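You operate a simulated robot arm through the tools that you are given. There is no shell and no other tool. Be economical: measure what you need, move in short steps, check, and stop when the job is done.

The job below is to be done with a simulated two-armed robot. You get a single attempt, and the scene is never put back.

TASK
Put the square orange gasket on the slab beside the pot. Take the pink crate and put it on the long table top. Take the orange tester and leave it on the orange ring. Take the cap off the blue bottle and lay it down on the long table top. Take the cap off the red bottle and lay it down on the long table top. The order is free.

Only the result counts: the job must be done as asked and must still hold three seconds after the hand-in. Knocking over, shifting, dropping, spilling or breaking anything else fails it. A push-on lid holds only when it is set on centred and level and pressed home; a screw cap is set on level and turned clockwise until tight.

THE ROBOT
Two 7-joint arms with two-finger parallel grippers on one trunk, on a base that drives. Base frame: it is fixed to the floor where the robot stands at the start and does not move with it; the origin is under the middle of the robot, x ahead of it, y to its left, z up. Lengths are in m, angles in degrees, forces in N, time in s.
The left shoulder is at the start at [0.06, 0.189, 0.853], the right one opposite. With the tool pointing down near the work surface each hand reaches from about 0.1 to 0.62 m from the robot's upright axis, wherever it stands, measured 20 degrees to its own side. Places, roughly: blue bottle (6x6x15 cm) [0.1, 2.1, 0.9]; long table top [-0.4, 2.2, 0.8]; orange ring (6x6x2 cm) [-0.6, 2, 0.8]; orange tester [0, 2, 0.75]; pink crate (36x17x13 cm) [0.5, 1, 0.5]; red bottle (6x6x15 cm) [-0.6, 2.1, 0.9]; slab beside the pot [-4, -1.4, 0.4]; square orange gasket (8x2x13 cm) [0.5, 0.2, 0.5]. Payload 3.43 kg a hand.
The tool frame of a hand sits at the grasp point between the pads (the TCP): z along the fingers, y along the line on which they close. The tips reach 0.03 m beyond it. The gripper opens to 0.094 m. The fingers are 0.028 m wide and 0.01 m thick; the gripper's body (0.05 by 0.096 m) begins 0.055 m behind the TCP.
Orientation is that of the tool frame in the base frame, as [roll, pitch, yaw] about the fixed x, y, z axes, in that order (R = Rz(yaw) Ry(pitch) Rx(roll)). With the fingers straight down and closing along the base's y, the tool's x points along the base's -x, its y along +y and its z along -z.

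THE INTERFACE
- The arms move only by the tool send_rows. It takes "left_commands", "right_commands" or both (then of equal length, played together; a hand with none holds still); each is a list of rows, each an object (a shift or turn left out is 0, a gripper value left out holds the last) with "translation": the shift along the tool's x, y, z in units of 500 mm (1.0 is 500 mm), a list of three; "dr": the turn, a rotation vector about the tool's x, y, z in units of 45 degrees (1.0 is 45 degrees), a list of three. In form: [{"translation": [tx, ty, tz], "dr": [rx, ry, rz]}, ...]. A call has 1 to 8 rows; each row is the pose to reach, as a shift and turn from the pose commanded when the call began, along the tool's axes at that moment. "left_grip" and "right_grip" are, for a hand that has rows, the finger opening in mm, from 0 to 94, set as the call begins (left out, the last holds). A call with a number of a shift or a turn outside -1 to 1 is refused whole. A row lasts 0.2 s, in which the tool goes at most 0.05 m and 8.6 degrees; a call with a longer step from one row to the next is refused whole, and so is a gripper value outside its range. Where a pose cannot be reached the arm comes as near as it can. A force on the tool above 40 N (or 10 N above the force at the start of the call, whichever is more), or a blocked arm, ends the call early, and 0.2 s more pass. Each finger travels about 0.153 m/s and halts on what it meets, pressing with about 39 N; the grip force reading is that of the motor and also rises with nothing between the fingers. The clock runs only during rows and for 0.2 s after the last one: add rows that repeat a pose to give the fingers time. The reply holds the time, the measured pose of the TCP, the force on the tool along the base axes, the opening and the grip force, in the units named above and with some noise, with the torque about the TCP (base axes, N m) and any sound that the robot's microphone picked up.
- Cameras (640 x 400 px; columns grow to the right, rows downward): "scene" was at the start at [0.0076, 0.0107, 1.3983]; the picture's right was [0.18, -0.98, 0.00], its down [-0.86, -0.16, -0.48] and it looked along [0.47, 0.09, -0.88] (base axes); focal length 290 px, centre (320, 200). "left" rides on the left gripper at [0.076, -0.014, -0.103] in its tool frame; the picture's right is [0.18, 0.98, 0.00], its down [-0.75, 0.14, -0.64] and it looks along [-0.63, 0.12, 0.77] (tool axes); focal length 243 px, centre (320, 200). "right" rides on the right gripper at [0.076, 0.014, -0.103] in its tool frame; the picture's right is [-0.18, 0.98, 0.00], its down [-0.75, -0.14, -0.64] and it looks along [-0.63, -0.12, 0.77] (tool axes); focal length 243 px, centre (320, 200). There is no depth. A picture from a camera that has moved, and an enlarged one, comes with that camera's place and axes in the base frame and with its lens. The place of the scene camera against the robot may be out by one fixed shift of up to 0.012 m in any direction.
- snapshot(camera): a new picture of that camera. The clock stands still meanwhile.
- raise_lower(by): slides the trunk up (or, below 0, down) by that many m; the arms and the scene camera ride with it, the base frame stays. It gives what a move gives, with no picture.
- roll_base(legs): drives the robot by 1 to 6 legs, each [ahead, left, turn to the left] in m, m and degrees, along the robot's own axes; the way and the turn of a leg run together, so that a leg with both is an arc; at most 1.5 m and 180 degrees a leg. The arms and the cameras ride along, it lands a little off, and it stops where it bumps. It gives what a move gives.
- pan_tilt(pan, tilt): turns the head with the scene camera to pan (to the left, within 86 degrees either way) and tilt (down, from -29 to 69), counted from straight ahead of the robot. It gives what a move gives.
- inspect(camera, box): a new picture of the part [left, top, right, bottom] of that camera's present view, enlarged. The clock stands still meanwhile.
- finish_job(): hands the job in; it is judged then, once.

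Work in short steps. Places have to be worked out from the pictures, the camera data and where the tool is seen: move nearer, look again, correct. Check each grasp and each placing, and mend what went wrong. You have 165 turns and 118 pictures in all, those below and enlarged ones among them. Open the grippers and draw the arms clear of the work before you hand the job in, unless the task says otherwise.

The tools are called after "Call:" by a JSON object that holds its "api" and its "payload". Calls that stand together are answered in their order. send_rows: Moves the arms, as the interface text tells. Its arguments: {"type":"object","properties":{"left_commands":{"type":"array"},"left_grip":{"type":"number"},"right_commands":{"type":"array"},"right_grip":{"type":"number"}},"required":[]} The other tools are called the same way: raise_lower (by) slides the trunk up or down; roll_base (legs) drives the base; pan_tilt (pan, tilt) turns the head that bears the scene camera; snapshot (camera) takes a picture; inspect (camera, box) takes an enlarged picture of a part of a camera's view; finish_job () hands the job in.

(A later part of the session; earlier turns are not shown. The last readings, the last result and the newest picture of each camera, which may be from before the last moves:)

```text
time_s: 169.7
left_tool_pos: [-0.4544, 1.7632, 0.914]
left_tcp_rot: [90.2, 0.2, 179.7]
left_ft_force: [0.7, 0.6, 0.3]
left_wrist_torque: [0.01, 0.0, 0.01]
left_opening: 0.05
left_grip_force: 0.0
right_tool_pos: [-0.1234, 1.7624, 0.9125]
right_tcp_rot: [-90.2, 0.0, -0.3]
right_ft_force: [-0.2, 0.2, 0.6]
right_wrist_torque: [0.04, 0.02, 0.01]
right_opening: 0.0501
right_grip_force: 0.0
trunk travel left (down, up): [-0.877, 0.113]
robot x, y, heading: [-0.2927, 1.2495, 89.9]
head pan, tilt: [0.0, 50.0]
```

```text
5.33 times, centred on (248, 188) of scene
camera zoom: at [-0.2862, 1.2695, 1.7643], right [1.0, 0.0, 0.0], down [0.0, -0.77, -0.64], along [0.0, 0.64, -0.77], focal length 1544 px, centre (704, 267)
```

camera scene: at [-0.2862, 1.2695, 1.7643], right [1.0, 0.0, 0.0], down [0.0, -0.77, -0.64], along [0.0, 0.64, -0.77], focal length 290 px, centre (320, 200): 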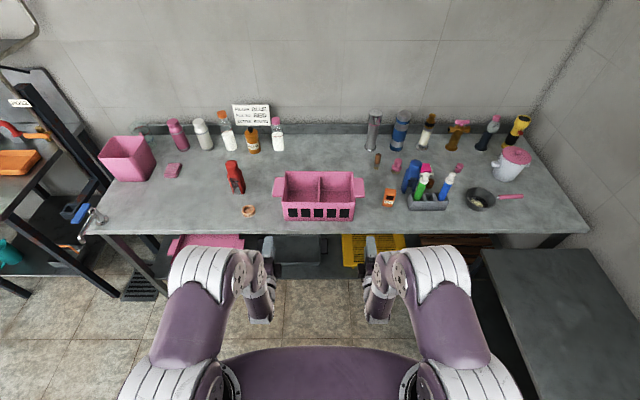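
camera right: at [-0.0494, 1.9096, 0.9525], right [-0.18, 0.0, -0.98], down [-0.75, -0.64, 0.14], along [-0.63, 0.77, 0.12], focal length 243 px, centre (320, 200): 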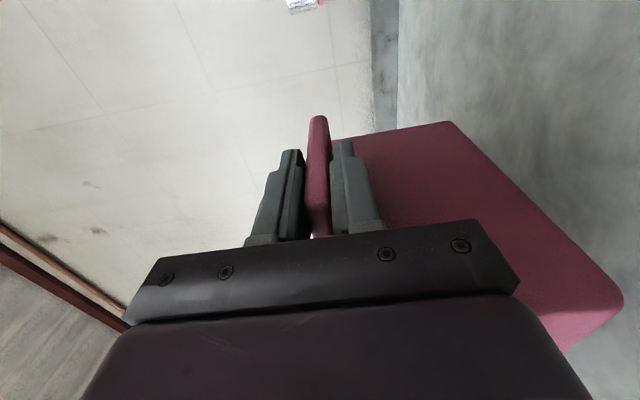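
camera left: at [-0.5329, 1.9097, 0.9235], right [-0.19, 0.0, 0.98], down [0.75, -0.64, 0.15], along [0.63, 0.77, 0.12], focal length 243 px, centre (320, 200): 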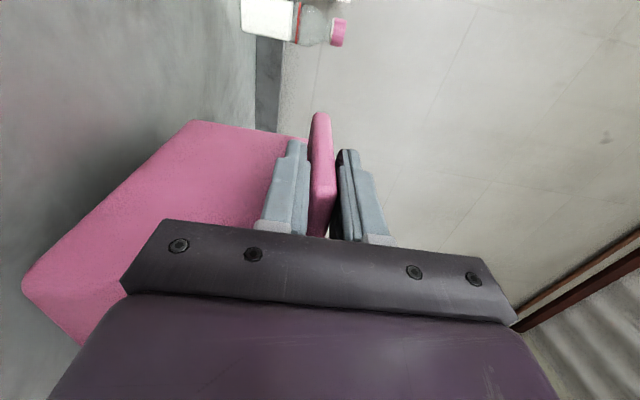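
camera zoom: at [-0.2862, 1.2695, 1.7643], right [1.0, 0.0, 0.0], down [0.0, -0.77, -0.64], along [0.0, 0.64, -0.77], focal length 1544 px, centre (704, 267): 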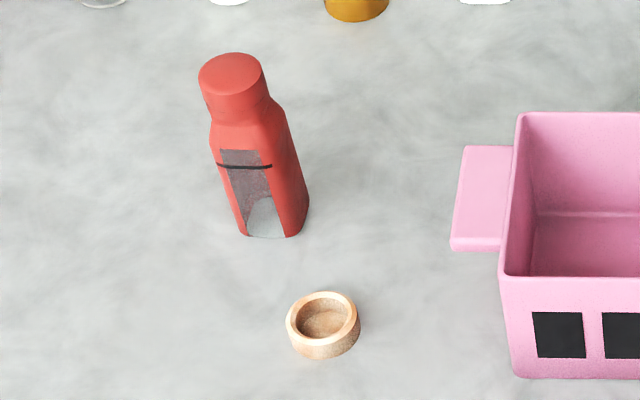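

Tester stands upright (≈4.4×3×8.6 cm at (0.003, 2.056), yaw ≈ −12°); ring at (−0.583, 2.004); caps ≈5 cm across. Return both hands to tool-down: first roll back 90°, then tilt down while rising.

Call:
{"api": "send_rows", "payload": {"left_commands": [{"dr": [0, 0, -0.125]}, {"dr": [0, 0, -0.25]}, {"dr": [0, 0, -0.375]}, {"dr": [0, 0, -0.5]}, {"dr": [0, 0, -0.625]}, {"dr": [0, 0, -0.75]}, {"dr": [0, 0, -0.875]}, {"dr": [0, 0, -1]}], "right_commands": [{"dr": [0, 0, 0.125]}, {"dr": [0, 0, 0.25]}, {"dr": [0, 0, 0.375]}, {"dr": [0, 0, 0.5]}, {"dr": [0, 0, 0.625]}, {"dr": [0, 0, 0.75]}, {"dr": [0, 0, 0.875]}, {"dr": [0, 0, 1]}]}}

Call:
{"api": "send_rows", "payload": {"left_commands": [{"dr": [0, 0, -0.125]}, {"dr": [0, 0, -0.25]}, {"dr": [0, 0, -0.375]}, {"dr": [0, 0, -0.5]}, {"dr": [0, 0, -0.625]}, {"dr": [0, 0, -0.75]}, {"dr": [0, 0, -0.875]}, {"dr": [0, 0, -1]}], "right_commands": [{"dr": [0, 0, 0.125]}, {"dr": [0, 0, 0.25]}, {"dr": [0, 0, 0.375]}, {"dr": [0, 0, 0.5]}, {"dr": [0, 0, 0.625]}, {"dr": [0, 0, 0.75]}, {"dr": [0, 0, 0.875]}, {"dr": [0, 0, 1]}]}}

Call:
{"api": "send_rows", "payload": {"left_commands": [{"translation": [-0.0175, 0, -0.01], "dr": [0, 0.125, 0]}, {"translation": [-0.035, 0, -0.02], "dr": [0, 0.25, 0]}, {"translation": [-0.0525, 0, -0.03], "dr": [0, 0.375, 0]}, {"translation": [-0.07, 0, -0.04], "dr": [0, 0.5, 0]}, {"translation": [-0.0875, 0, -0.05], "dr": [0, 0.625, 0]}, {"translation": [-0.105, 0, -0.06], "dr": [0, 0.75, 0]}, {"translation": [-0.1225, 0, -0.07], "dr": [0, 0.875, 0]}, {"translation": [-0.14, 0, -0.08], "dr": [0, 1, 0]}], "right_commands": [{"translation": [-0.0175, 0, -0.01], "dr": [0, 0.125, 0]}, {"translation": [-0.035, 0, -0.02], "dr": [0, 0.25, 0]}, {"translation": [-0.0525, 0, -0.03], "dr": [0, 0.375, 0]}, {"translation": [-0.07, 0, -0.04], "dr": [0, 0.5, 0]}, {"translation": [-0.0875, 0, -0.05], "dr": [0, 0.625, 0]}, {"translation": [-0.105, 0, -0.06], "dr": [0, 0.75, 0]}, {"translation": [-0.1225, 0, -0.07], "dr": [0, 0.875, 0]}, {"translation": [-0.14, 0, -0.08], "dr": [0, 1, 0]}]}}

Call:
{"api": "send_rows", "payload": {"left_commands": [{"translation": [-0.0125, 0, -0.0125], "dr": [0, 0.125, 0]}, {"translation": [-0.025, 0, -0.025], "dr": [0, 0.25, 0]}, {"translation": [-0.0375, 0, -0.0375], "dr": [0, 0.375, 0]}, {"translation": [-0.05, 0, -0.05], "dr": [0, 0.5, 0]}, {"translation": [-0.0625, 0, -0.0625], "dr": [0, 0.625, 0]}, {"translation": [-0.075, 0, -0.075], "dr": [0, 0.75, 0]}, {"translation": [-0.0875, 0, -0.0875], "dr": [0, 0.875, 0]}, {"translation": [-0.1, 0, -0.1], "dr": [0, 1, 0]}], "right_commands": [{"translation": [-0.0125, 0, -0.0125], "dr": [0, 0.125, 0]}, {"translation": [-0.025, 0, -0.025], "dr": [0, 0.25, 0]}, {"translation": [-0.0375, 0, -0.0375], "dr": [0, 0.375, 0]}, {"translation": [-0.05, 0, -0.05], "dr": [0, 0.5, 0]}, {"translation": [-0.0625, 0, -0.0625], "dr": [0, 0.625, 0]}, {"translation": [-0.075, 0, -0.075], "dr": [0, 0.75, 0]}, {"translation": [-0.0875, 0, -0.0875], "dr": [0, 0.875, 0]}, {"translation": [-0.1, 0, -0.1], "dr": [0, 1, 0]}]}}

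```text
time_s: 171.5
left_tool_pos: [-0.4553, 1.7636, 0.912]
left_tcp_rot: [90.3, 45.2, 179.9]
left_ft_force: [1.0, 0.0, -0.6]
left_wrist_torque: [-0.02, -0.01, -0.02]
left_opening: 0.05
left_grip_force: 0.0
right_tool_pos: [-0.1222, 1.7634, 0.912]
right_tcp_rot: [-90.3, 45.1, -0.5]
right_ft_force: [0.5, 0.0, -0.1]
right_wrist_torque: [-0.03, -0.01, 0.0]
right_opening: 0.0499
right_grip_force: 0.1
trunk travel left (down, up): [-0.877, 0.113]
robot x, y, heading: [-0.2861, 1.2536, 89.7]
head pan, tilt: [0.0, 50.0]
```

```text
time_s: 173.3
left_tool_pos: [-0.4567, 1.7625, 0.9133]
left_tcp_rot: [-124.2, 89.6, -34.4]
left_ft_force: [0.2, 0.3, 1.0]
left_wrist_torque: [-0.04, -0.03, 0.01]
left_opening: 0.0503
left_grip_force: 0.1
right_tool_pos: [-0.1233, 1.7623, 0.9135]
right_tcp_rot: [146.1, 89.7, -124.2]
right_ft_force: [-0.3, -0.4, 0.0]
right_wrist_torque: [-0.01, 0.01, -0.03]
right_opening: 0.0498
right_grip_force: 0.0
trunk travel left (down, up): [-0.877, 0.113]
robot x, y, heading: [-0.2903, 1.2521, 89.9]
head pan, tilt: [0.0, 50.0]
```

```text
time_s: 175.1
left_tool_pos: [-0.4558, 1.723, 0.9825]
left_tcp_rot: [-179.8, 44.9, -90.1]
left_ft_force: [-0.4, 0.0, -0.9]
left_wrist_torque: [0.0, 0.01, -0.01]
left_opening: 0.0499
left_grip_force: 0.0
right_tool_pos: [-0.1243, 1.7212, 0.9835]
right_tcp_rot: [180.0, 44.7, -90.3]
right_ft_force: [1.1, 0.4, 1.0]
right_wrist_torque: [0.01, 0.04, 0.0]
right_opening: 0.05
right_grip_force: 0.2
trunk travel left (down, up): [-0.877, 0.113]
robot x, y, heading: [-0.2877, 1.2549, 89.6]
head pan, tilt: [0.0, 50.0]
```

```text
time_s: 176.9
left_tool_pos: [-0.4559, 1.721, 1.0527]
left_tcp_rot: [-179.9, -0.4, -90.2]
left_ft_force: [0.0, -0.4, -0.3]
left_wrist_torque: [-0.01, -0.05, 0.0]
left_opening: 0.0498
left_grip_force: 0.1
left hand out of reach, approached as far as the arm can: row 6
right_tool_pos: [-0.1229, 1.7218, 1.0536]
right_tcp_rot: [179.9, -0.4, -90.3]
right_ft_force: [0.3, 0.4, 0.7]
right_wrist_torque: [-0.02, -0.02, 0.0]
right_opening: 0.0498
right_grip_force: 0.1
right hand out of reach, approached as far as the arm can: row 6
trunk travel left (down, up): [-0.877, 0.113]
robot x, y, heading: [-0.2924, 1.2535, 89.9]
head pan, tilt: [0.0, 50.0]
```

Both hands point down. Drive so the right hand hovers over the tester (hands at z 1.05, above everything nearby).

Call:
{"api": "roll_base", "payload": {"legs": [[0, -0.13, 0], [0.25, 0, 0]]}}

Call:
{"api": "snapshot", "payload": {"camera": "right"}}

```text
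time_s: 179.7
left_tool_pos: [-0.3271, 1.9745, 1.0531]
left_tcp_rot: [-179.8, -0.1, -90.0]
left_ft_force: [0.0, -0.6, 0.3]
left_wrist_torque: [0.0, 0.0, 0.01]
left_opening: 0.0501
left_grip_force: 0.1
right_tool_pos: [0.005, 1.9765, 1.0544]
right_tcp_rot: [180.0, -0.2, -90.0]
right_ft_force: [-0.1, 0.8, 0.9]
right_wrist_torque: [0.0, 0.0, 0.03]
right_opening: 0.0499
right_grip_force: 0.0
trunk travel left (down, up): [-0.877, 0.113]
robot x, y, heading: [-0.1595, 1.5058, 89.8]
head pan, tilt: [0.0, 50.0]
```

```text
51 pictures are left
camera right: at [-0.0094, 1.8988, 1.1553], right [-0.98, 0.18, 0.0], down [0.14, 0.76, 0.64], along [0.12, 0.63, -0.77], focal length 243 px, centre (320, 200)
```

right: 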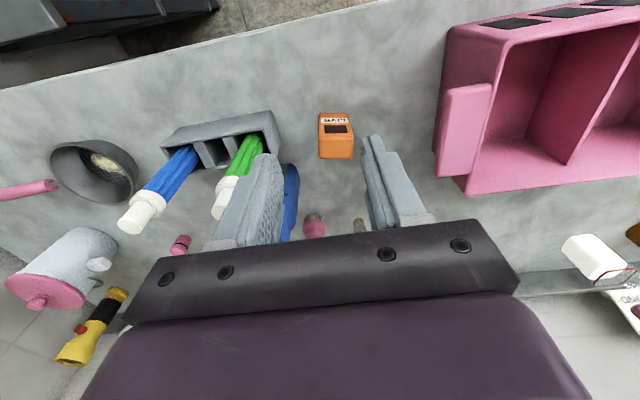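

Call:
{"api": "inspect", "payload": {"camera": "right", "box": [296, 95, 376, 170]}}

```text
5.33 times, centred on (336, 132) of right
camera zoom: at [-0.0094, 1.8988, 1.1553], right [-0.98, 0.18, 0.0], down [0.14, 0.76, 0.64], along [0.12, 0.63, -0.77], focal length 1294 px, centre (235, 560)
```

zoom: 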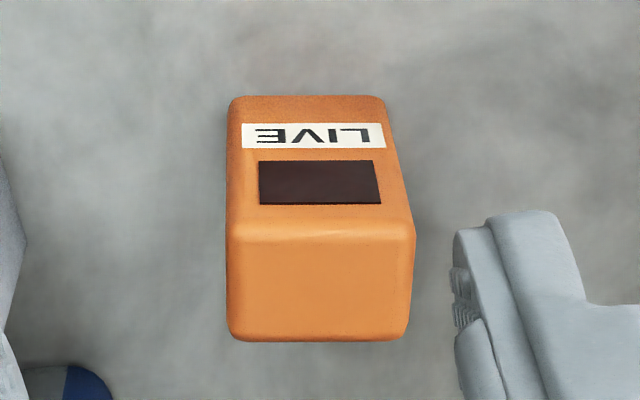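

Tester: centre (−0.002, 2.044), 4.2×2.8 cm, top z 0.882, yaw −10.5°. Align and descend around it.

Call:
{"api": "send_rows", "payload": {"right_commands": [{"translation": [-0.07, 0.008, 0], "dr": [0, 0, 0.116]}, {"translation": [-0.135, 0.014, 0.03], "dr": [0, 0, 0.233]}, {"translation": [-0.135, 0.014, 0.12], "dr": [0, 0, 0.233]}, {"translation": [-0.135, 0.014, 0.21], "dr": [0, 0, 0.233]}, {"translation": [-0.135, 0.014, 0.3], "dr": [0, 0, 0.233]}, {"translation": [-0.135, 0.014, 0.385], "dr": [0, 0, 0.233]}, {"translation": [-0.135, 0.014, 0.385], "dr": [0, 0, 0.233]}], "right_grip": 64}}

Call:
{"api": "snapshot", "payload": {"camera": "right"}}

```text
time_s: 181.3
left_tool_pos: [-0.3275, 1.975, 1.0538]
left_tcp_rot: [-179.9, -0.3, -90.0]
left_ft_force: [-0.2, -0.2, -0.9]
left_wrist_torque: [0.0, -0.02, 0.02]
left_opening: 0.05
left_grip_force: 0.0
right_tool_pos: [-0.0024, 2.0436, 0.8627]
right_tcp_rot: [-180.0, -0.1, -100.6]
right_ft_force: [0.1, 0.4, 0.3]
right_wrist_torque: [0.01, 0.0, 0.0]
right_opening: 0.0639
right_grip_force: 0.0
trunk travel left (down, up): [-0.877, 0.113]
robot x, y, heading: [-0.1554, 1.5054, 90.2]
head pan, tilt: [0.0, 50.0]
```

```text
49 pictures are left
camera right: at [-0.031, 1.9707, 0.964], right [-0.93, 0.36, 0.0], down [0.28, 0.72, 0.64], along [0.23, 0.6, -0.77], focal length 243 px, centre (320, 200)
```

right: 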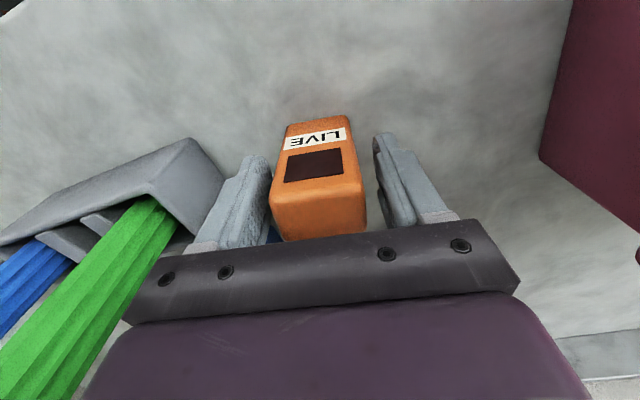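

Tester is between the fingers and aligned. Close, then lift.

Call:
{"api": "send_rows", "payload": {"right_commands": [{}, {}, {}], "right_grip": 0}}

Call:
{"api": "send_rows", "payload": {"right_commands": [{"translation": [0, 0, -0.08]}, {"translation": [0, 0, -0.17]}, {"translation": [0, 0, -0.26]}, {"translation": [0, 0, -0.35]}, {"translation": [0, 0, -0.4]}]}}

Call:
{"api": "snapshot", "payload": {"camera": "right"}}

```text
time_s: 182.1
left_tool_pos: [-0.3272, 1.9748, 1.0527]
left_tcp_rot: [-179.9, -0.2, -90.0]
left_ft_force: [-0.2, 0.1, 0.0]
left_wrist_torque: [0.02, -0.03, -0.01]
left_opening: 0.0498
left_grip_force: 0.0
right_tool_pos: [-0.0025, 2.0442, 0.8628]
right_tcp_rot: [180.0, -0.2, -100.5]
right_ft_force: [-0.1, -0.6, -0.5]
right_wrist_torque: [0.03, 0.01, 0.02]
right_opening: 0.0473
right_grip_force: 38.8
trunk travel left (down, up): [-0.877, 0.113]
robot x, y, heading: [-0.1585, 1.5069, 90.2]
head pan, tilt: [0.0, 50.0]
```

```text
time_s: 183.3
left_tool_pos: [-0.3268, 1.976, 1.0532]
left_tcp_rot: [-179.8, -0.1, -90.0]
left_ft_force: [-0.2, 0.1, 1.0]
left_wrist_torque: [0.0, 0.0, -0.01]
left_opening: 0.0498
left_grip_force: 0.1
right_tool_pos: [-0.0001, 2.0422, 1.0616]
right_tcp_rot: [180.0, -0.2, -100.5]
right_ft_force: [0.3, -0.1, -1.5]
right_wrist_torque: [0.0, 0.02, 0.01]
right_opening: 0.0476
right_grip_force: 38.8
trunk travel left (down, up): [-0.877, 0.113]
robot x, y, heading: [-0.1555, 1.5049, 90.2]
head pan, tilt: [0.0, 50.0]
```

```text
48 pictures are left
camera right: at [-0.0289, 1.9696, 1.1628], right [-0.93, 0.36, 0.0], down [0.28, 0.72, 0.64], along [0.23, 0.6, -0.77], focal length 243 px, centre (320, 200)
```

right: 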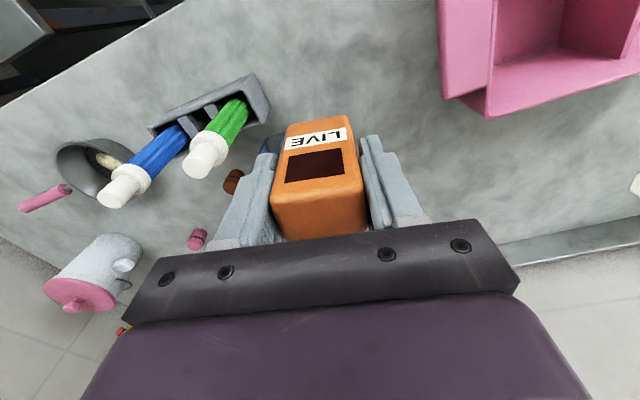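

Held (47 mm wide). Carry it left over the ring by moving the base 0.58 m.

Call:
{"api": "roll_base", "payload": {"legs": [[-0.03, 0.583, 0]]}}

Call:
{"api": "snapshot", "payload": {"camera": "right"}}

Call:
{"api": "snapshot", "payload": {"camera": "scene"}}

```text
time_s: 186.5
left_tool_pos: [-0.897, 1.9441, 1.0533]
left_tcp_rot: [-179.9, -0.2, -89.9]
left_ft_force: [0.1, -0.1, -0.3]
left_wrist_torque: [-0.02, 0.01, -0.04]
left_opening: 0.05
left_grip_force: 0.0
right_tool_pos: [-0.57, 2.0115, 1.0618]
right_tcp_rot: [180.0, -0.2, -100.4]
right_ft_force: [-0.2, 0.3, -0.3]
right_wrist_torque: [0.0, 0.02, 0.02]
right_opening: 0.0478
right_grip_force: 39.1
trunk travel left (down, up): [-0.877, 0.113]
robot x, y, heading: [-0.7316, 1.4725, 90.2]
head pan, tilt: [0.0, 50.0]
```

```text
47 pictures are left
camera right: at [-0.5997, 1.9391, 1.1623], right [-0.93, 0.36, 0.0], down [0.28, 0.72, 0.64], along [0.23, 0.6, -0.77], focal length 243 px, centre (320, 200)
```

right: 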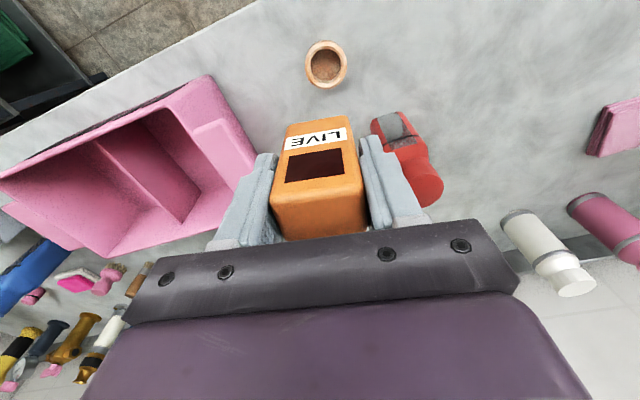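

```text
46 pictures are left
camera scene: at [-0.724, 1.4906, 1.7643], right [1.0, 0.0, 0.0], down [0.0, -0.77, -0.64], along [0.0, 0.64, -0.77], focal length 290 px, centre (320, 200)
```

scene: 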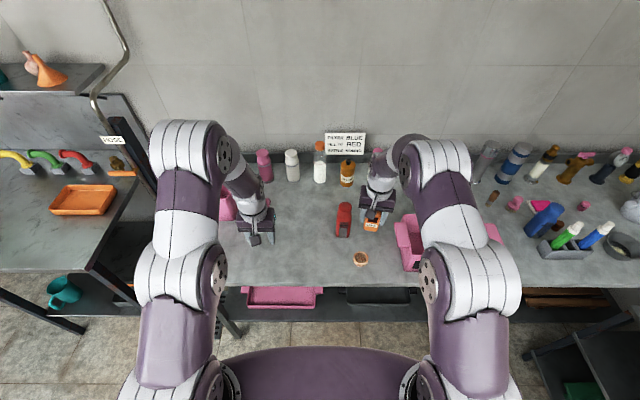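

Ring centre confirmed at (−0.585, 2.001). Shift over it and descend most of the way.

Call:
{"api": "send_rows", "payload": {"right_commands": [{"translation": [0.0237, 0.0241, 0.03]}, {"translation": [0.0237, 0.0241, 0.1]}, {"translation": [0.0237, 0.0241, 0.18]}, {"translation": [0.0237, 0.0241, 0.25]}, {"translation": [0.0237, 0.0241, 0.31]}, {"translation": [0.0237, 0.0241, 0.31]}]}}

Call:
{"api": "inspect", "payload": {"camera": "right", "box": [230, 60, 410, 175]}}

Call:
{"api": "inspect", "payload": {"camera": "scene", "box": [310, 190, 430, 280]}}

```text
time_s: 187.9
left_tool_pos: [-0.8974, 1.9432, 1.0542]
left_tcp_rot: [-179.9, -0.2, -89.9]
left_ft_force: [0.3, -0.2, -0.3]
left_wrist_torque: [-0.03, -0.02, 0.02]
left_opening: 0.0498
left_grip_force: 0.0
right_tool_pos: [-0.5858, 1.9999, 0.9062]
right_tcp_rot: [-179.9, -0.3, -100.5]
right_ft_force: [0.7, 0.2, -0.7]
right_wrist_torque: [0.0, -0.01, -0.02]
right_opening: 0.0478
right_grip_force: 39.1
trunk travel left (down, up): [-0.877, 0.113]
robot x, y, heading: [-0.7251, 1.4738, 90.5]
head pan, tilt: [0.0, 50.0]
```

```text
3.48 times, centred on (320, 118) of right
camera zoom: at [-0.6134, 1.9266, 1.0084], right [-0.93, 0.36, 0.0], down [0.27, 0.72, 0.64], along [0.23, 0.6, -0.77], focal length 844 px, centre (320, 487)
```

zoom: 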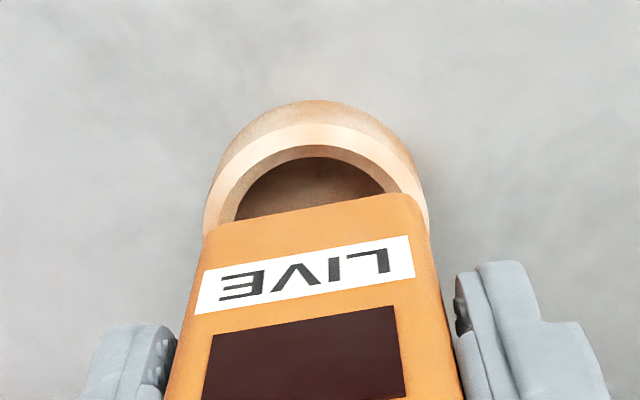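

```text
4.44 times, centred on (370, 235) of scene
camera zoom: at [-0.7251, 1.4901, 1.7643], right [1.0, 0.0, 0.0], down [0.0, -0.77, -0.64], along [0.0, 0.64, -0.77], focal length 1287 px, centre (98, 44)
```

zoom: 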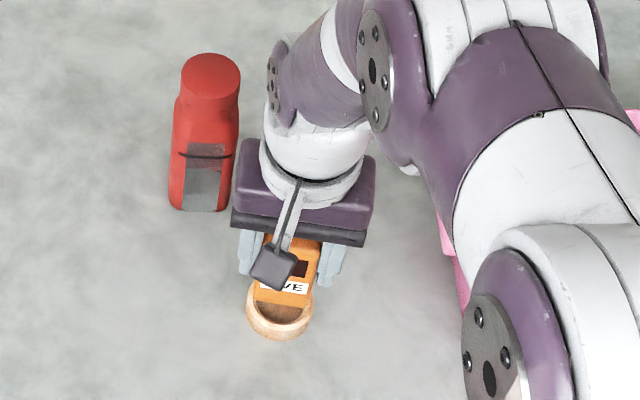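

Relative to the ring, the tester should shift about 4 mm back and left. Adjust and lower until contact.

Call:
{"api": "send_rows", "payload": {"right_commands": [{"translation": [-0.007, 0.0105, 0.0]}, {"translation": [-0.007, 0.0105, 0.016]}, {"translation": [-0.007, 0.0105, 0.028]}, {"translation": [-0.007, 0.0105, 0.036]}, {"translation": [-0.007, 0.0105, 0.042]}, {"translation": [-0.007, 0.0105, 0.047]}, {"translation": [-0.007, 0.0105, 0.047]}]}}

Call:
{"api": "inspect", "payload": {"camera": "right", "box": [230, 60, 410, 175]}}

```text
time_s: 189.5
left_tool_pos: [-0.8988, 1.9439, 1.053]
left_tcp_rot: [-179.9, -0.1, -89.9]
left_ft_force: [1.0, -0.2, 0.6]
left_wrist_torque: [0.0, 0.0, 0.03]
left_opening: 0.05
left_grip_force: 0.1
right_tool_pos: [-0.5904, 2.0058, 0.8833]
right_tcp_rot: [-180.0, -0.1, -100.5]
right_ft_force: [0.2, 0.9, -0.6]
right_wrist_torque: [-0.01, 0.0, -0.02]
right_opening: 0.0474
right_grip_force: 38.9
trunk travel left (down, up): [-0.877, 0.113]
robot x, y, heading: [-0.7273, 1.4753, 90.0]
head pan, tilt: [0.0, 50.0]
```

```text
3.48 times, centred on (320, 118) of right
camera zoom: at [-0.6191, 1.9335, 0.9842], right [-0.93, 0.36, 0.0], down [0.27, 0.72, 0.64], along [0.23, 0.6, -0.77], focal length 844 px, centre (320, 487)
```

zoom: 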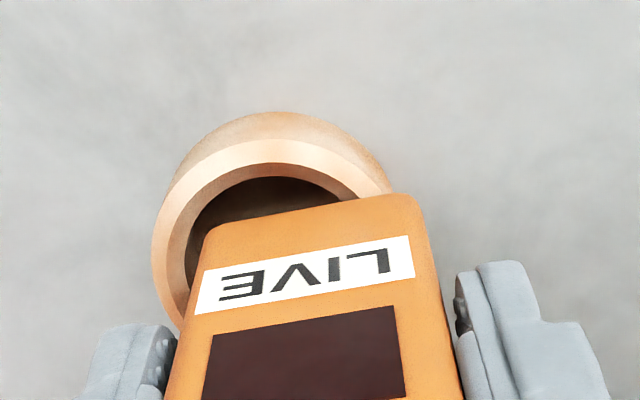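

The tester is ~6 mm too far left now. Shift it back and lower on to contact.

Call:
{"api": "send_rows", "payload": {"right_commands": [{"translation": [0, -0.0122, 0]}, {"translation": [0, -0.0122, 0.004]}, {"translation": [0, -0.0122, 0.008]}, {"translation": [0, -0.0122, 0.012]}, {"translation": [0, -0.0122, 0.012]}]}}

Call:
{"api": "inspect", "payload": {"camera": "right", "box": [230, 60, 410, 175]}}

```text
time_s: 190.7
left_tool_pos: [-0.8976, 1.9403, 1.0549]
left_tcp_rot: [-179.9, 0.1, -89.9]
left_ft_force: [-0.3, -0.7, -0.2]
left_wrist_torque: [0.0, -0.01, -0.01]
left_opening: 0.05
left_grip_force: 0.1
right_tool_pos: [-0.5861, 2.0056, 0.879]
right_tcp_rot: [179.9, 0.3, -100.4]
right_ft_force: [4.6, -0.3, 32.2]
right_wrist_torque: [-0.04, -0.34, 0.02]
right_opening: 0.0476
right_grip_force: 38.7
trunk travel left (down, up): [-0.877, 0.113]
robot x, y, heading: [-0.728, 1.4756, 90.2]
head pan, tilt: [0.0, 50.0]
```

```text
3.48 times, centred on (320, 118) of right
camera zoom: at [-0.6138, 1.9313, 0.9805], right [-0.93, 0.36, 0.0], down [0.28, 0.71, 0.65], along [0.23, 0.6, -0.76], focal length 844 px, centre (320, 487)
```

zoom: 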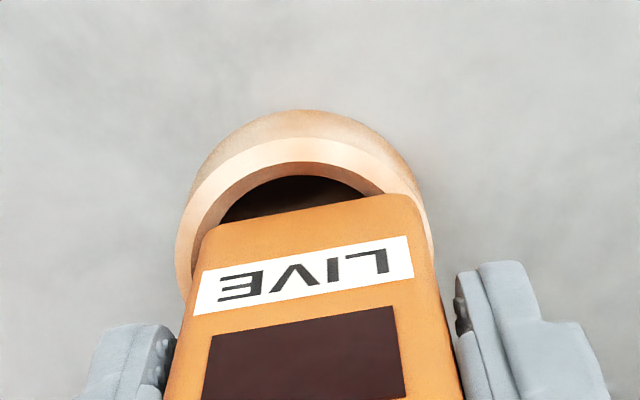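

Contact on the rim, well centred. Ease off, open, and rise straight up.

Call:
{"api": "send_rows", "payload": {"right_commands": [{"translation": [0, 0, -0.006]}, {"translation": [0, 0, -0.006]}]}}

Call:
{"api": "send_rows", "payload": {"right_commands": [{}, {}], "right_grip": 66}}

Call:
{"api": "send_rows", "payload": {"right_commands": [{"translation": [0, 0, -0.04]}, {"translation": [0, 0, -0.12]}, {"translation": [0, 0, -0.2]}, {"translation": [0, 0, -0.28]}, {"translation": [0, 0, -0.35]}]}}

Call:
{"api": "inspect", "payload": {"camera": "right", "box": [220, 20, 460, 170]}}

```text
time_s: 191.3
left_tool_pos: [-0.8984, 1.943, 1.0535]
left_tcp_rot: [-179.9, -0.1, -89.9]
left_ft_force: [0.3, 0.0, 0.3]
left_wrist_torque: [-0.01, -0.01, 0.02]
left_opening: 0.0498
left_grip_force: 0.2
right_tool_pos: [-0.5847, 2.0047, 0.8805]
right_tcp_rot: [-180.0, 0.0, -100.4]
right_ft_force: [0.2, 5.0, 18.8]
right_wrist_torque: [0.43, 0.05, 0.02]
right_opening: 0.0481
right_grip_force: 38.7
trunk travel left (down, up): [-0.877, 0.113]
robot x, y, heading: [-0.7257, 1.4756, 89.9]
head pan, tilt: [0.0, 50.0]
```

```text
time_s: 191.9
left_tool_pos: [-0.8964, 1.9438, 1.054]
left_tcp_rot: [-179.8, -0.2, -89.8]
left_ft_force: [-0.4, 0.1, 0.6]
left_wrist_torque: [0.01, -0.01, 0.0]
left_opening: 0.0501
left_grip_force: 0.1
right_tool_pos: [-0.5849, 2.0037, 0.8798]
right_tcp_rot: [180.0, -0.3, -100.4]
right_ft_force: [0.7, -0.6, -1.1]
right_wrist_torque: [-0.04, 0.03, -0.01]
right_opening: 0.066
right_grip_force: 0.0
trunk travel left (down, up): [-0.877, 0.113]
robot x, y, heading: [-0.7297, 1.4735, 90.4]
head pan, tilt: [0.0, 50.0]
```

```text
time_s: 193.1
left_tool_pos: [-0.8983, 1.9434, 1.0543]
left_tcp_rot: [-179.9, -0.2, -89.9]
left_ft_force: [-0.3, -0.8, 0.3]
left_wrist_torque: [0.0, 0.01, -0.01]
left_opening: 0.05
left_grip_force: 0.1
right_tool_pos: [-0.584, 2.0038, 1.0545]
right_tcp_rot: [-180.0, -0.2, -100.4]
right_ft_force: [0.0, -0.3, -0.4]
right_wrist_torque: [0.01, 0.03, 0.03]
right_opening: 0.066
right_grip_force: 0.2
trunk travel left (down, up): [-0.877, 0.113]
robot x, y, heading: [-0.7286, 1.4714, 90.2]
head pan, tilt: [0.0, 50.0]
```

```text
2.67 times, centred on (340, 95) of right
camera zoom: at [-0.6129, 1.9312, 1.1559], right [-0.93, 0.36, 0.0], down [0.27, 0.72, 0.64], along [0.23, 0.6, -0.77], focal length 647 px, centre (267, 480)
```

zoom: 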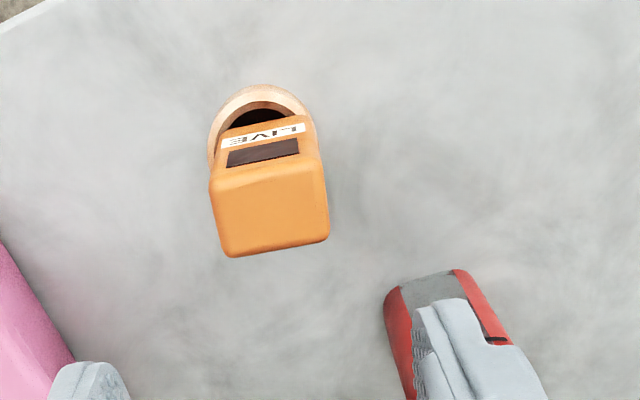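

Tester stands on the ring. Now the red cap: bottle centre ≈(−0.643, 2.142). Close in a bit with the base and bring the right hand above it for a look.

Call:
{"api": "roll_base", "payload": {"legs": [[0.06, 0.03, 0]]}}

Call:
{"api": "send_rows", "payload": {"right_commands": [{"translation": [-0.05, 0.0, -0.01]}, {"translation": [-0.1, 0.0, -0.01]}, {"translation": [-0.15, 0.0, -0.01]}], "right_grip": 80}}

Call:
{"api": "snapshot", "payload": {"camera": "right"}}

```text
time_s: 194.1
left_tool_pos: [-0.9267, 2.0004, 1.0554]
left_tcp_rot: [-179.9, 0.0, -90.0]
left_ft_force: [0.4, -0.7, -0.3]
left_wrist_torque: [-0.05, -0.02, -0.01]
left_opening: 0.0499
left_grip_force: 0.1
right_tool_pos: [-0.6119, 2.0617, 1.0547]
right_tcp_rot: [179.9, -0.1, -100.5]
right_ft_force: [0.9, -0.1, 0.0]
right_wrist_torque: [0.01, 0.01, 0.02]
right_opening: 0.0661
right_grip_force: 0.1
trunk travel left (down, up): [-0.877, 0.113]
robot x, y, heading: [-0.7576, 1.5324, 90.3]
head pan, tilt: [0.0, 50.0]
```

```text
time_s: 194.9
left_tool_pos: [-0.9288, 2.0053, 1.0519]
left_tcp_rot: [-179.7, -0.2, -89.9]
left_ft_force: [-0.2, 0.6, 0.2]
left_wrist_torque: [-0.01, -0.01, -0.02]
left_opening: 0.0501
left_grip_force: 0.1
right_tool_pos: [-0.6005, 2.1405, 1.0577]
right_tcp_rot: [-180.0, -0.4, -100.4]
right_ft_force: [0.1, 0.2, 0.1]
right_wrist_torque: [0.01, 0.0, 0.01]
right_opening: 0.0802
right_grip_force: 0.2
trunk travel left (down, up): [-0.877, 0.113]
robot x, y, heading: [-0.7583, 1.5338, 90.0]
head pan, tilt: [0.0, 50.0]
```

```text
40 pictures are left
camera right: at [-0.6294, 2.068, 1.1587], right [-0.93, 0.36, 0.0], down [0.28, 0.72, 0.64], along [0.23, 0.59, -0.77], focal length 243 px, centre (320, 200)
```

right: 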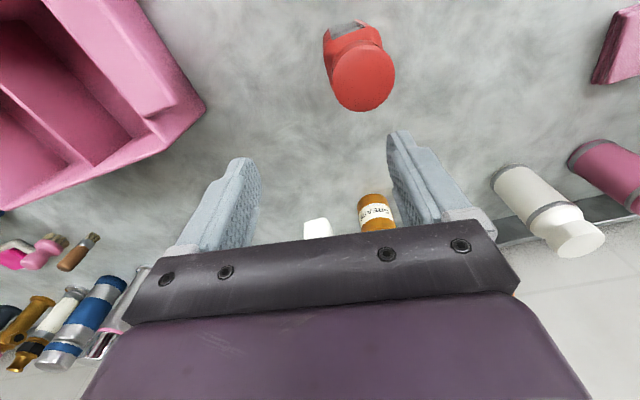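

Red cap centre at (−0.644, 2.127), ≈5 cm wide, top ≈0.945. Move over it with a 35° clockwise pre-turn and descend partway.

Call:
{"api": "send_rows", "payload": {"right_commands": [{"translation": [0.015, 0.03, 0], "dr": [0, 0, 0.13]}, {"translation": [0.03, 0.06, 0], "dr": [0, 0, 0.26]}, {"translation": [0.042, 0.081, 0.01], "dr": [0, 0, 0.39]}, {"translation": [0.042, 0.081, 0.04], "dr": [0, 0, 0.52]}, {"translation": [0.042, 0.081, 0.07], "dr": [0, 0, 0.65]}, {"translation": [0.042, 0.081, 0.1], "dr": [0, 0, 0.78]}, {"translation": [0.042, 0.081, 0.1], "dr": [0, 0, 0.78]}], "right_grip": 80}}

Call:
{"api": "snapshot", "payload": {"camera": "right"}}

```text
time_s: 196.5
left_tool_pos: [-0.9272, 2.0038, 1.0541]
left_tcp_rot: [-180.0, -0.2, -90.0]
left_ft_force: [0.7, -0.3, 0.1]
left_wrist_torque: [-0.02, -0.01, -0.03]
left_opening: 0.05
left_grip_force: 0.0
right_tool_pos: [-0.6436, 2.1233, 1.0088]
right_tcp_rot: [-180.0, -0.3, -135.5]
right_ft_force: [0.0, 0.3, 0.3]
right_wrist_torque: [0.01, 0.02, 0.0]
right_opening: 0.08
right_grip_force: 0.1
trunk travel left (down, up): [-0.877, 0.113]
robot x, y, heading: [-0.7603, 1.5341, 90.1]
head pan, tilt: [0.0, 50.0]
```

```text
39 pictures are left
camera right: at [-0.7092, 2.0803, 1.1104], right [-0.56, 0.83, 0.0], down [0.64, 0.43, 0.64], along [0.53, 0.35, -0.77], focal length 243 px, centre (320, 200)
```

right: 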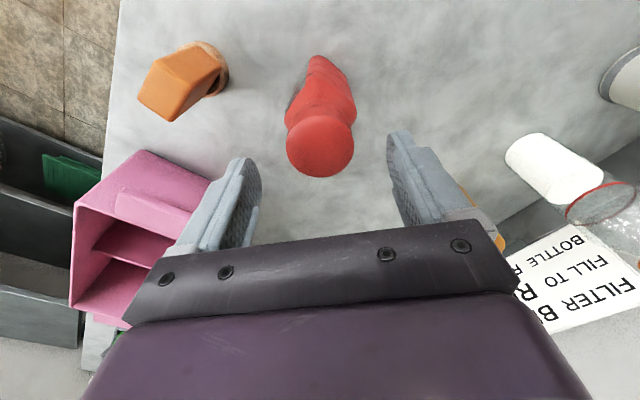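

Descend so the tips reach about 2 cm down the cap, then close.

Call:
{"api": "send_rows", "payload": {"right_commands": [{"translation": [-0.009, 0.002, 0.03]}, {"translation": [-0.009, 0.002, 0.07]}, {"translation": [-0.009, 0.002, 0.104]}, {"translation": [-0.009, 0.002, 0.104]}], "right_grip": 80}}

Call:
{"api": "send_rows", "payload": {"right_commands": [{}, {}, {}], "right_grip": 0}}

Call:
{"api": "snapshot", "payload": {"camera": "right"}}

```text
time_s: 197.5
left_tool_pos: [-0.929, 2.0019, 1.0544]
left_tcp_rot: [-179.9, -0.1, -90.0]
left_ft_force: [-0.8, -0.2, 0.2]
left_wrist_torque: [-0.02, 0.0, -0.02]
left_opening: 0.05
left_grip_force: 0.0
right_tool_pos: [-0.6427, 2.1273, 0.9565]
right_tcp_rot: [180.0, -0.2, -135.6]
right_ft_force: [0.9, 1.1, -1.1]
right_wrist_torque: [0.02, 0.02, -0.01]
right_opening: 0.0798
right_grip_force: 0.0
trunk travel left (down, up): [-0.877, 0.113]
robot x, y, heading: [-0.7607, 1.5361, 90.2]
head pan, tilt: [0.0, 50.0]
```

```text
time_s: 198.3
left_tool_pos: [-0.9274, 2.0036, 1.0545]
left_tcp_rot: [-179.9, -0.2, -90.0]
left_ft_force: [0.4, 0.2, 0.3]
left_wrist_torque: [-0.02, -0.01, 0.02]
left_opening: 0.0502
left_grip_force: 0.1
right_tool_pos: [-0.6418, 2.1277, 0.9563]
right_tcp_rot: [-179.9, -0.1, -135.5]
right_ft_force: [0.4, 1.0, -0.7]
right_wrist_torque: [-0.01, 0.0, 0.01]
right_opening: 0.0454
right_grip_force: 38.6
trunk travel left (down, up): [-0.877, 0.113]
robot x, y, heading: [-0.7603, 1.5339, 90.0]
head pan, tilt: [0.0, 50.0]
```

```text
38 pictures are left
camera right: at [-0.7071, 2.0842, 1.0582], right [-0.56, 0.83, 0.0], down [0.64, 0.43, 0.64], along [0.53, 0.35, -0.77], focal length 243 px, centre (320, 200)
```

right: 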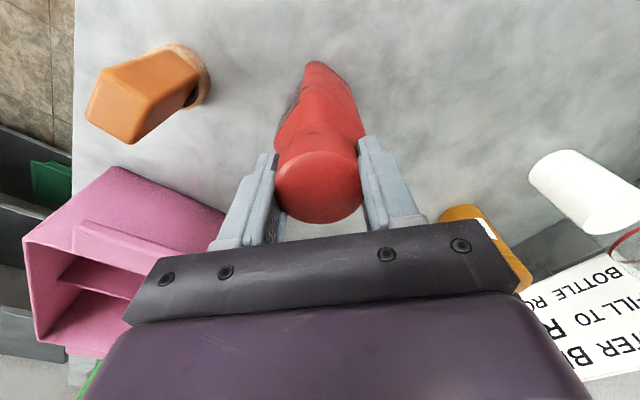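

Cap gripped (45 mm). Test: turn 20° counter-clockwise and read the torque.

Call:
{"api": "send_rows", "payload": {"right_commands": [{"dr": [0, 0, -0.11]}, {"dr": [0, 0, -0.22]}, {"dr": [0, 0, -0.33]}, {"dr": [0, 0, -0.44]}]}}

Call:
{"api": "snapshot", "payload": {"camera": "right"}}

```text
time_s: 199.3
left_tool_pos: [-0.9269, 2.0023, 1.0539]
left_tcp_rot: [-179.9, -0.2, -90.0]
left_ft_force: [-0.3, 0.8, -0.2]
left_wrist_torque: [0.02, 0.04, -0.02]
left_opening: 0.0499
left_grip_force: 0.0
right_tool_pos: [-0.6415, 2.1271, 0.9565]
right_tcp_rot: [-180.0, -0.2, -115.7]
right_ft_force: [-0.4, -0.3, -0.2]
right_wrist_torque: [-0.07, -0.01, -0.02]
right_opening: 0.0451
right_grip_force: 39.1
trunk travel left (down, up): [-0.877, 0.113]
robot x, y, heading: [-0.7607, 1.5329, 90.1]
head pan, tilt: [0.0, 50.0]
heard: snap
```

```text
37 pictures are left
camera right: at [-0.6882, 2.065, 1.0578], right [-0.81, 0.59, 0.0], down [0.45, 0.62, 0.64], along [0.38, 0.51, -0.77], focal length 243 px, centre (320, 200)
```

right: 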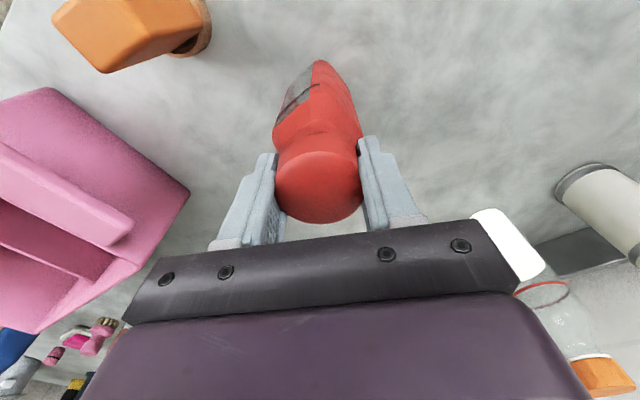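

A snap was heard and the bottle stayed put while the cap turned – seal released. Keep unscrewing 45° more.

Call:
{"api": "send_rows", "payload": {"right_commands": [{"dr": [0, 0, -0.14]}, {"dr": [0, 0, -0.28]}, {"dr": [0, 0, -0.42]}, {"dr": [0, 0, -0.56]}, {"dr": [0, 0, -0.7]}, {"dr": [0, 0, -0.84]}, {"dr": [0, 0, -1]}]}}

Call:
{"api": "send_rows", "payload": {"right_commands": [{"translation": [0, 0, -0.006]}, {"translation": [0, 0, -0.012]}]}}

Call:
{"api": "snapshot", "payload": {"camera": "right"}}

```text
time_s: 200.9
left_tool_pos: [-0.9286, 2.0032, 1.0535]
left_tcp_rot: [-179.9, -0.2, -90.0]
left_ft_force: [-0.7, -0.5, 0.2]
left_wrist_torque: [0.0, -0.01, 0.0]
left_opening: 0.0499
left_grip_force: 0.2
right_tool_pos: [-0.6436, 2.1285, 0.9571]
right_tcp_rot: [179.9, -0.2, -70.6]
right_ft_force: [0.3, 0.1, -0.4]
right_wrist_torque: [-0.01, 0.01, 0.02]
right_opening: 0.0454
right_grip_force: 39.2
trunk travel left (down, up): [-0.877, 0.113]
robot x, y, heading: [-0.76, 1.5369, 90.2]
head pan, tilt: [0.0, 50.0]
```

```text
time_s: 201.5
left_tool_pos: [-0.9275, 2.0047, 1.0539]
left_tcp_rot: [-180.0, -0.2, -90.0]
left_ft_force: [-0.7, -0.1, 0.3]
left_wrist_torque: [0.0, 0.05, 0.0]
left_opening: 0.0502
left_grip_force: 0.0
right_tool_pos: [-0.6418, 2.1281, 0.9624]
right_tcp_rot: [179.8, -0.2, -70.7]
right_ft_force: [0.2, -0.5, -0.8]
right_wrist_torque: [0.01, -0.03, -0.02]
right_opening: 0.0452
right_grip_force: 39.2
trunk travel left (down, up): [-0.877, 0.113]
robot x, y, heading: [-0.7602, 1.5344, 89.9]
head pan, tilt: [0.0, 50.0]
```

```text
36 pictures are left
camera right: at [-0.6305, 2.0508, 1.0644], right [-0.99, -0.15, 0.0], down [-0.12, 0.76, 0.64], along [-0.1, 0.63, -0.77], focal length 243 px, centre (320, 200)
```

right: 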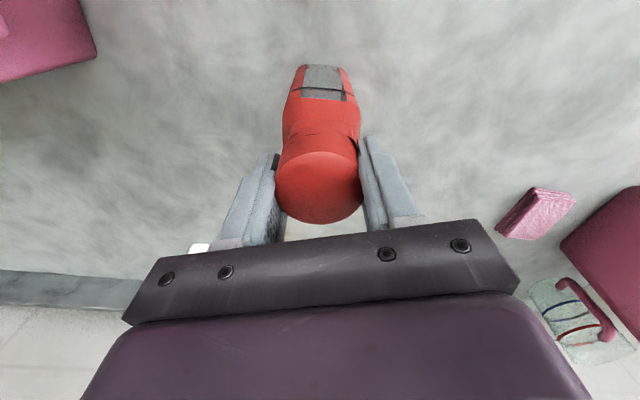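

Force is tiny on lifting 6 mm. Lift 2 cm more and look for the gap.

Call:
{"api": "send_rows", "payload": {"right_commands": [{"translation": [0, 0, -0.02]}, {"translation": [0, 0, -0.04]}]}}

Call:
{"api": "inspect", "payload": {"camera": "right", "box": [240, 40, 400, 240]}}

```text
time_s: 202.1
left_tool_pos: [-0.9276, 2.0033, 1.0538]
left_tcp_rot: [-180.0, -0.2, -90.0]
left_ft_force: [0.4, -0.4, 0.4]
left_wrist_torque: [0.02, 0.01, 0.0]
left_opening: 0.0502
left_grip_force: 0.1
right_tool_pos: [-0.6404, 2.1275, 0.9826]
right_tcp_rot: [179.8, -0.2, -70.8]
right_ft_force: [0.8, 0.0, -0.1]
right_wrist_torque: [-0.01, 0.0, 0.02]
right_opening: 0.0452
right_grip_force: 38.8
trunk travel left (down, up): [-0.877, 0.113]
robot x, y, heading: [-0.7609, 1.5345, 89.8]
head pan, tilt: [0.0, 50.0]
```

```text
2.00 times, centred on (320, 140) of right
camera zoom: at [-0.63, 2.051, 1.0838], right [-0.99, -0.15, 0.0], down [-0.11, 0.76, 0.64], along [-0.1, 0.63, -0.77], focal length 485 px, centre (320, 320)
```

zoom: 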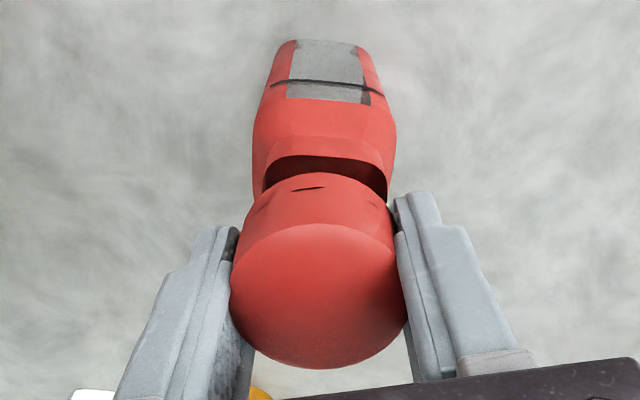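

The cap is off. Carry it to a free spot at about (−0.74, 2.05) and lower it toward the table.

Call:
{"api": "send_rows", "payload": {"right_commands": [{"translation": [0, 0, -0.08]}, {"translation": [0.028, 0.085, -0.08]}, {"translation": [0.056, 0.165, -0.08]}, {"translation": [0.081, 0.24, -0.07]}, {"translation": [0.081, 0.24, 0.02]}, {"translation": [0.081, 0.24, 0.11]}, {"translation": [0.081, 0.24, 0.19]}, {"translation": [0.081, 0.24, 0.225]}]}}

Call:
{"api": "snapshot", "payload": {"camera": "right"}}

```text
time_s: 203.9
left_tool_pos: [-0.9276, 2.003, 1.0531]
left_tcp_rot: [-180.0, -0.2, -89.9]
left_ft_force: [-0.1, -0.3, 0.3]
left_wrist_torque: [0.01, 0.0, 0.03]
left_opening: 0.0498
left_grip_force: 0.0
right_tool_pos: [-0.7429, 2.052, 0.8692]
right_tcp_rot: [180.0, -0.2, -70.8]
right_ft_force: [0.1, -0.9, -0.2]
right_wrist_torque: [0.0, -0.02, -0.01]
right_opening: 0.0454
right_grip_force: 39.3
trunk travel left (down, up): [-0.877, 0.113]
robot x, y, heading: [-0.7579, 1.5345, 90.2]
head pan, tilt: [0.0, 50.0]
```

```text
34 pictures are left
camera right: at [-0.7311, 1.9746, 0.971], right [-0.99, -0.15, 0.0], down [-0.11, 0.76, 0.64], along [-0.1, 0.63, -0.77], focal length 243 px, centre (320, 200)
```

right: 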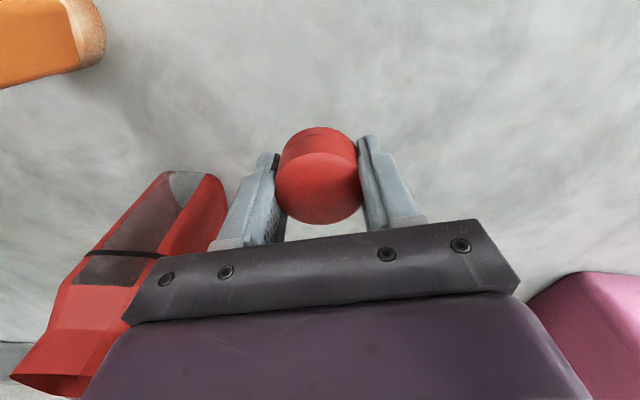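

Lower slowly to contact.

Call:
{"api": "send_rows", "payload": {"right_commands": [{"translation": [0, 0, 0.012]}, {"translation": [0, 0, 0.024]}, {"translation": [0, 0, 0.034]}, {"translation": [0, 0, 0.042]}, {"translation": [0, 0, 0.05]}, {"translation": [0, 0, 0.056]}, {"translation": [0, 0, 0.062]}, {"translation": [0, 0, 0.068]}]}}

```text
time_s: 205.7
left_tool_pos: [-0.9284, 2.0018, 1.0536]
left_tcp_rot: [-179.8, -0.2, -89.9]
left_ft_force: [0.6, 0.1, -0.1]
left_wrist_torque: [-0.01, 0.02, 0.03]
left_opening: 0.0501
left_grip_force: 0.1
right_tool_pos: [-0.7417, 2.0492, 0.8349]
right_tcp_rot: [179.8, -0.3, -70.8]
right_ft_force: [0.2, -0.1, -1.2]
right_wrist_torque: [-0.02, -0.02, -0.01]
right_opening: 0.0451
right_grip_force: 39.0
trunk travel left (down, up): [-0.877, 0.113]
robot x, y, heading: [-0.7596, 1.5322, 90.1]
head pan, tilt: [0.0, 50.0]
```

Call:
{"api": "send_rows", "payload": {"right_commands": [{"translation": [0, 0, 0.005]}, {"translation": [0, 0, 0.01]}, {"translation": [0, 0, 0.014]}, {"translation": [0, 0, 0.018]}, {"translation": [0, 0, 0.021]}]}}

Call:
{"api": "inspect", "payload": {"camera": "right", "box": [220, 90, 420, 250]}}

```text
time_s: 206.9
left_tool_pos: [-0.9275, 1.9991, 1.0557]
left_tcp_rot: [-179.9, -0.1, -90.0]
left_ft_force: [0.4, 0.2, 0.1]
left_wrist_torque: [0.01, 0.01, -0.01]
left_opening: 0.05
left_grip_force: 0.1
right_tool_pos: [-0.7422, 2.0488, 0.8302]
right_tcp_rot: [179.9, 0.3, -70.8]
right_ft_force: [6.5, -1.5, 32.5]
right_wrist_torque: [-0.3, -0.87, 0.02]
right_opening: 0.0452
right_grip_force: 38.4
trunk travel left (down, up): [-0.877, 0.113]
robot x, y, heading: [-0.757, 1.5317, 90.1]
head pan, tilt: [0.0, 50.0]
```

```text
2.50 times, centred on (320, 170) of right
camera zoom: at [-0.7309, 1.9714, 0.931], right [-0.99, -0.15, 0.0], down [-0.11, 0.76, 0.65], along [-0.1, 0.64, -0.76], focal length 606 px, centre (320, 275)
```

zoom: 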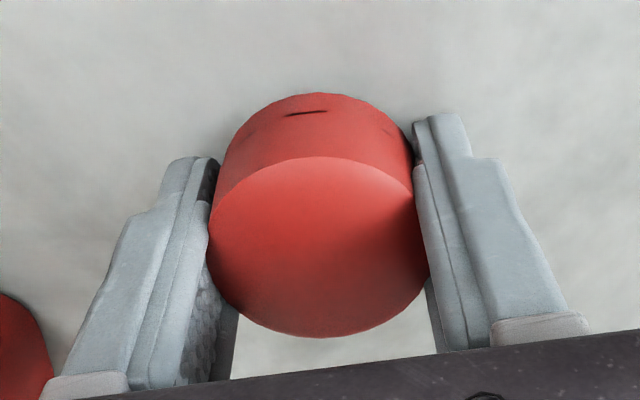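

Contact. Ease, release, and rise.

Call:
{"api": "send_rows", "payload": {"right_commands": [{"translation": [0, 0, -0.008]}, {"translation": [0, 0, -0.008]}]}}

Call:
{"api": "send_rows", "payload": {"right_commands": [{}, {}], "right_grip": 66}}

Call:
{"api": "send_rows", "payload": {"right_commands": [{"translation": [0, 0, -0.04]}, {"translation": [0, 0, -0.12]}, {"translation": [0, 0, -0.2]}, {"translation": [0, 0, -0.29]}, {"translation": [0, 0, -0.38]}, {"translation": [0, 0, -0.44]}]}}

Call:
{"api": "snapshot", "payload": {"camera": "right"}}

```text
time_s: 207.5
left_tool_pos: [-0.9274, 2.0026, 1.0527]
left_tcp_rot: [-179.9, -0.2, -89.9]
left_ft_force: [-0.9, -0.2, -0.5]
left_wrist_torque: [0.0, 0.02, 0.02]
left_opening: 0.05
left_grip_force: 0.1
right_tool_pos: [-0.7424, 2.0494, 0.8298]
right_tcp_rot: [180.0, 0.0, -70.6]
right_ft_force: [2.1, 7.1, 13.3]
right_wrist_torque: [0.49, -0.33, 0.06]
right_opening: 0.0451
right_grip_force: 38.5
trunk travel left (down, up): [-0.877, 0.113]
robot x, y, heading: [-0.7578, 1.5365, 90.2]
head pan, tilt: [0.0, 50.0]
```

```text
time_s: 208.1
left_tool_pos: [-0.9292, 2.0008, 1.0542]
left_tcp_rot: [-179.8, -0.1, -90.0]
left_ft_force: [-0.2, -0.4, 0.3]
left_wrist_torque: [0.0, 0.01, -0.02]
left_opening: 0.05
left_grip_force: 0.1
right_tool_pos: [-0.742, 2.0475, 0.8296]
right_tcp_rot: [179.9, -0.2, -70.7]
right_ft_force: [-3.0, -1.7, 11.1]
right_wrist_torque: [0.27, -0.24, -0.04]
right_opening: 0.0641
right_grip_force: 0.1
trunk travel left (down, up): [-0.877, 0.113]
robot x, y, heading: [-0.7569, 1.5291, 90.2]
head pan, tilt: [0.0, 50.0]
```

```text
time_s: 209.5
left_tool_pos: [-0.928, 2.0024, 1.0536]
left_tcp_rot: [-179.9, -0.3, -90.1]
left_ft_force: [-0.3, 0.0, -0.1]
left_wrist_torque: [0.0, 0.0, 0.02]
left_opening: 0.0498
left_grip_force: 0.1
right_tool_pos: [-0.741, 2.0495, 1.0504]
right_tcp_rot: [179.9, -0.1, -70.8]
right_ft_force: [-0.6, -0.4, 0.0]
right_wrist_torque: [-0.04, -0.03, -0.01]
right_opening: 0.0659
right_grip_force: 0.0
trunk travel left (down, up): [-0.877, 0.113]
robot x, y, heading: [-0.7584, 1.5331, 90.0]
head pan, tilt: [0.0, 50.0]
```

```text
32 pictures are left
camera right: at [-0.7298, 1.9726, 1.1516], right [-0.99, -0.15, 0.0], down [-0.11, 0.76, 0.64], along [-0.1, 0.63, -0.77], focal length 243 px, centre (320, 200)
```

right: 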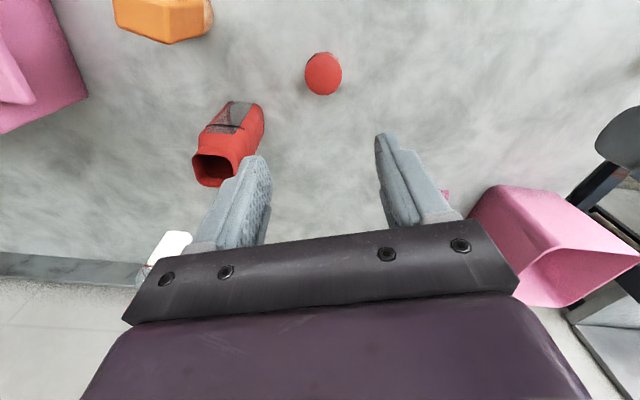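

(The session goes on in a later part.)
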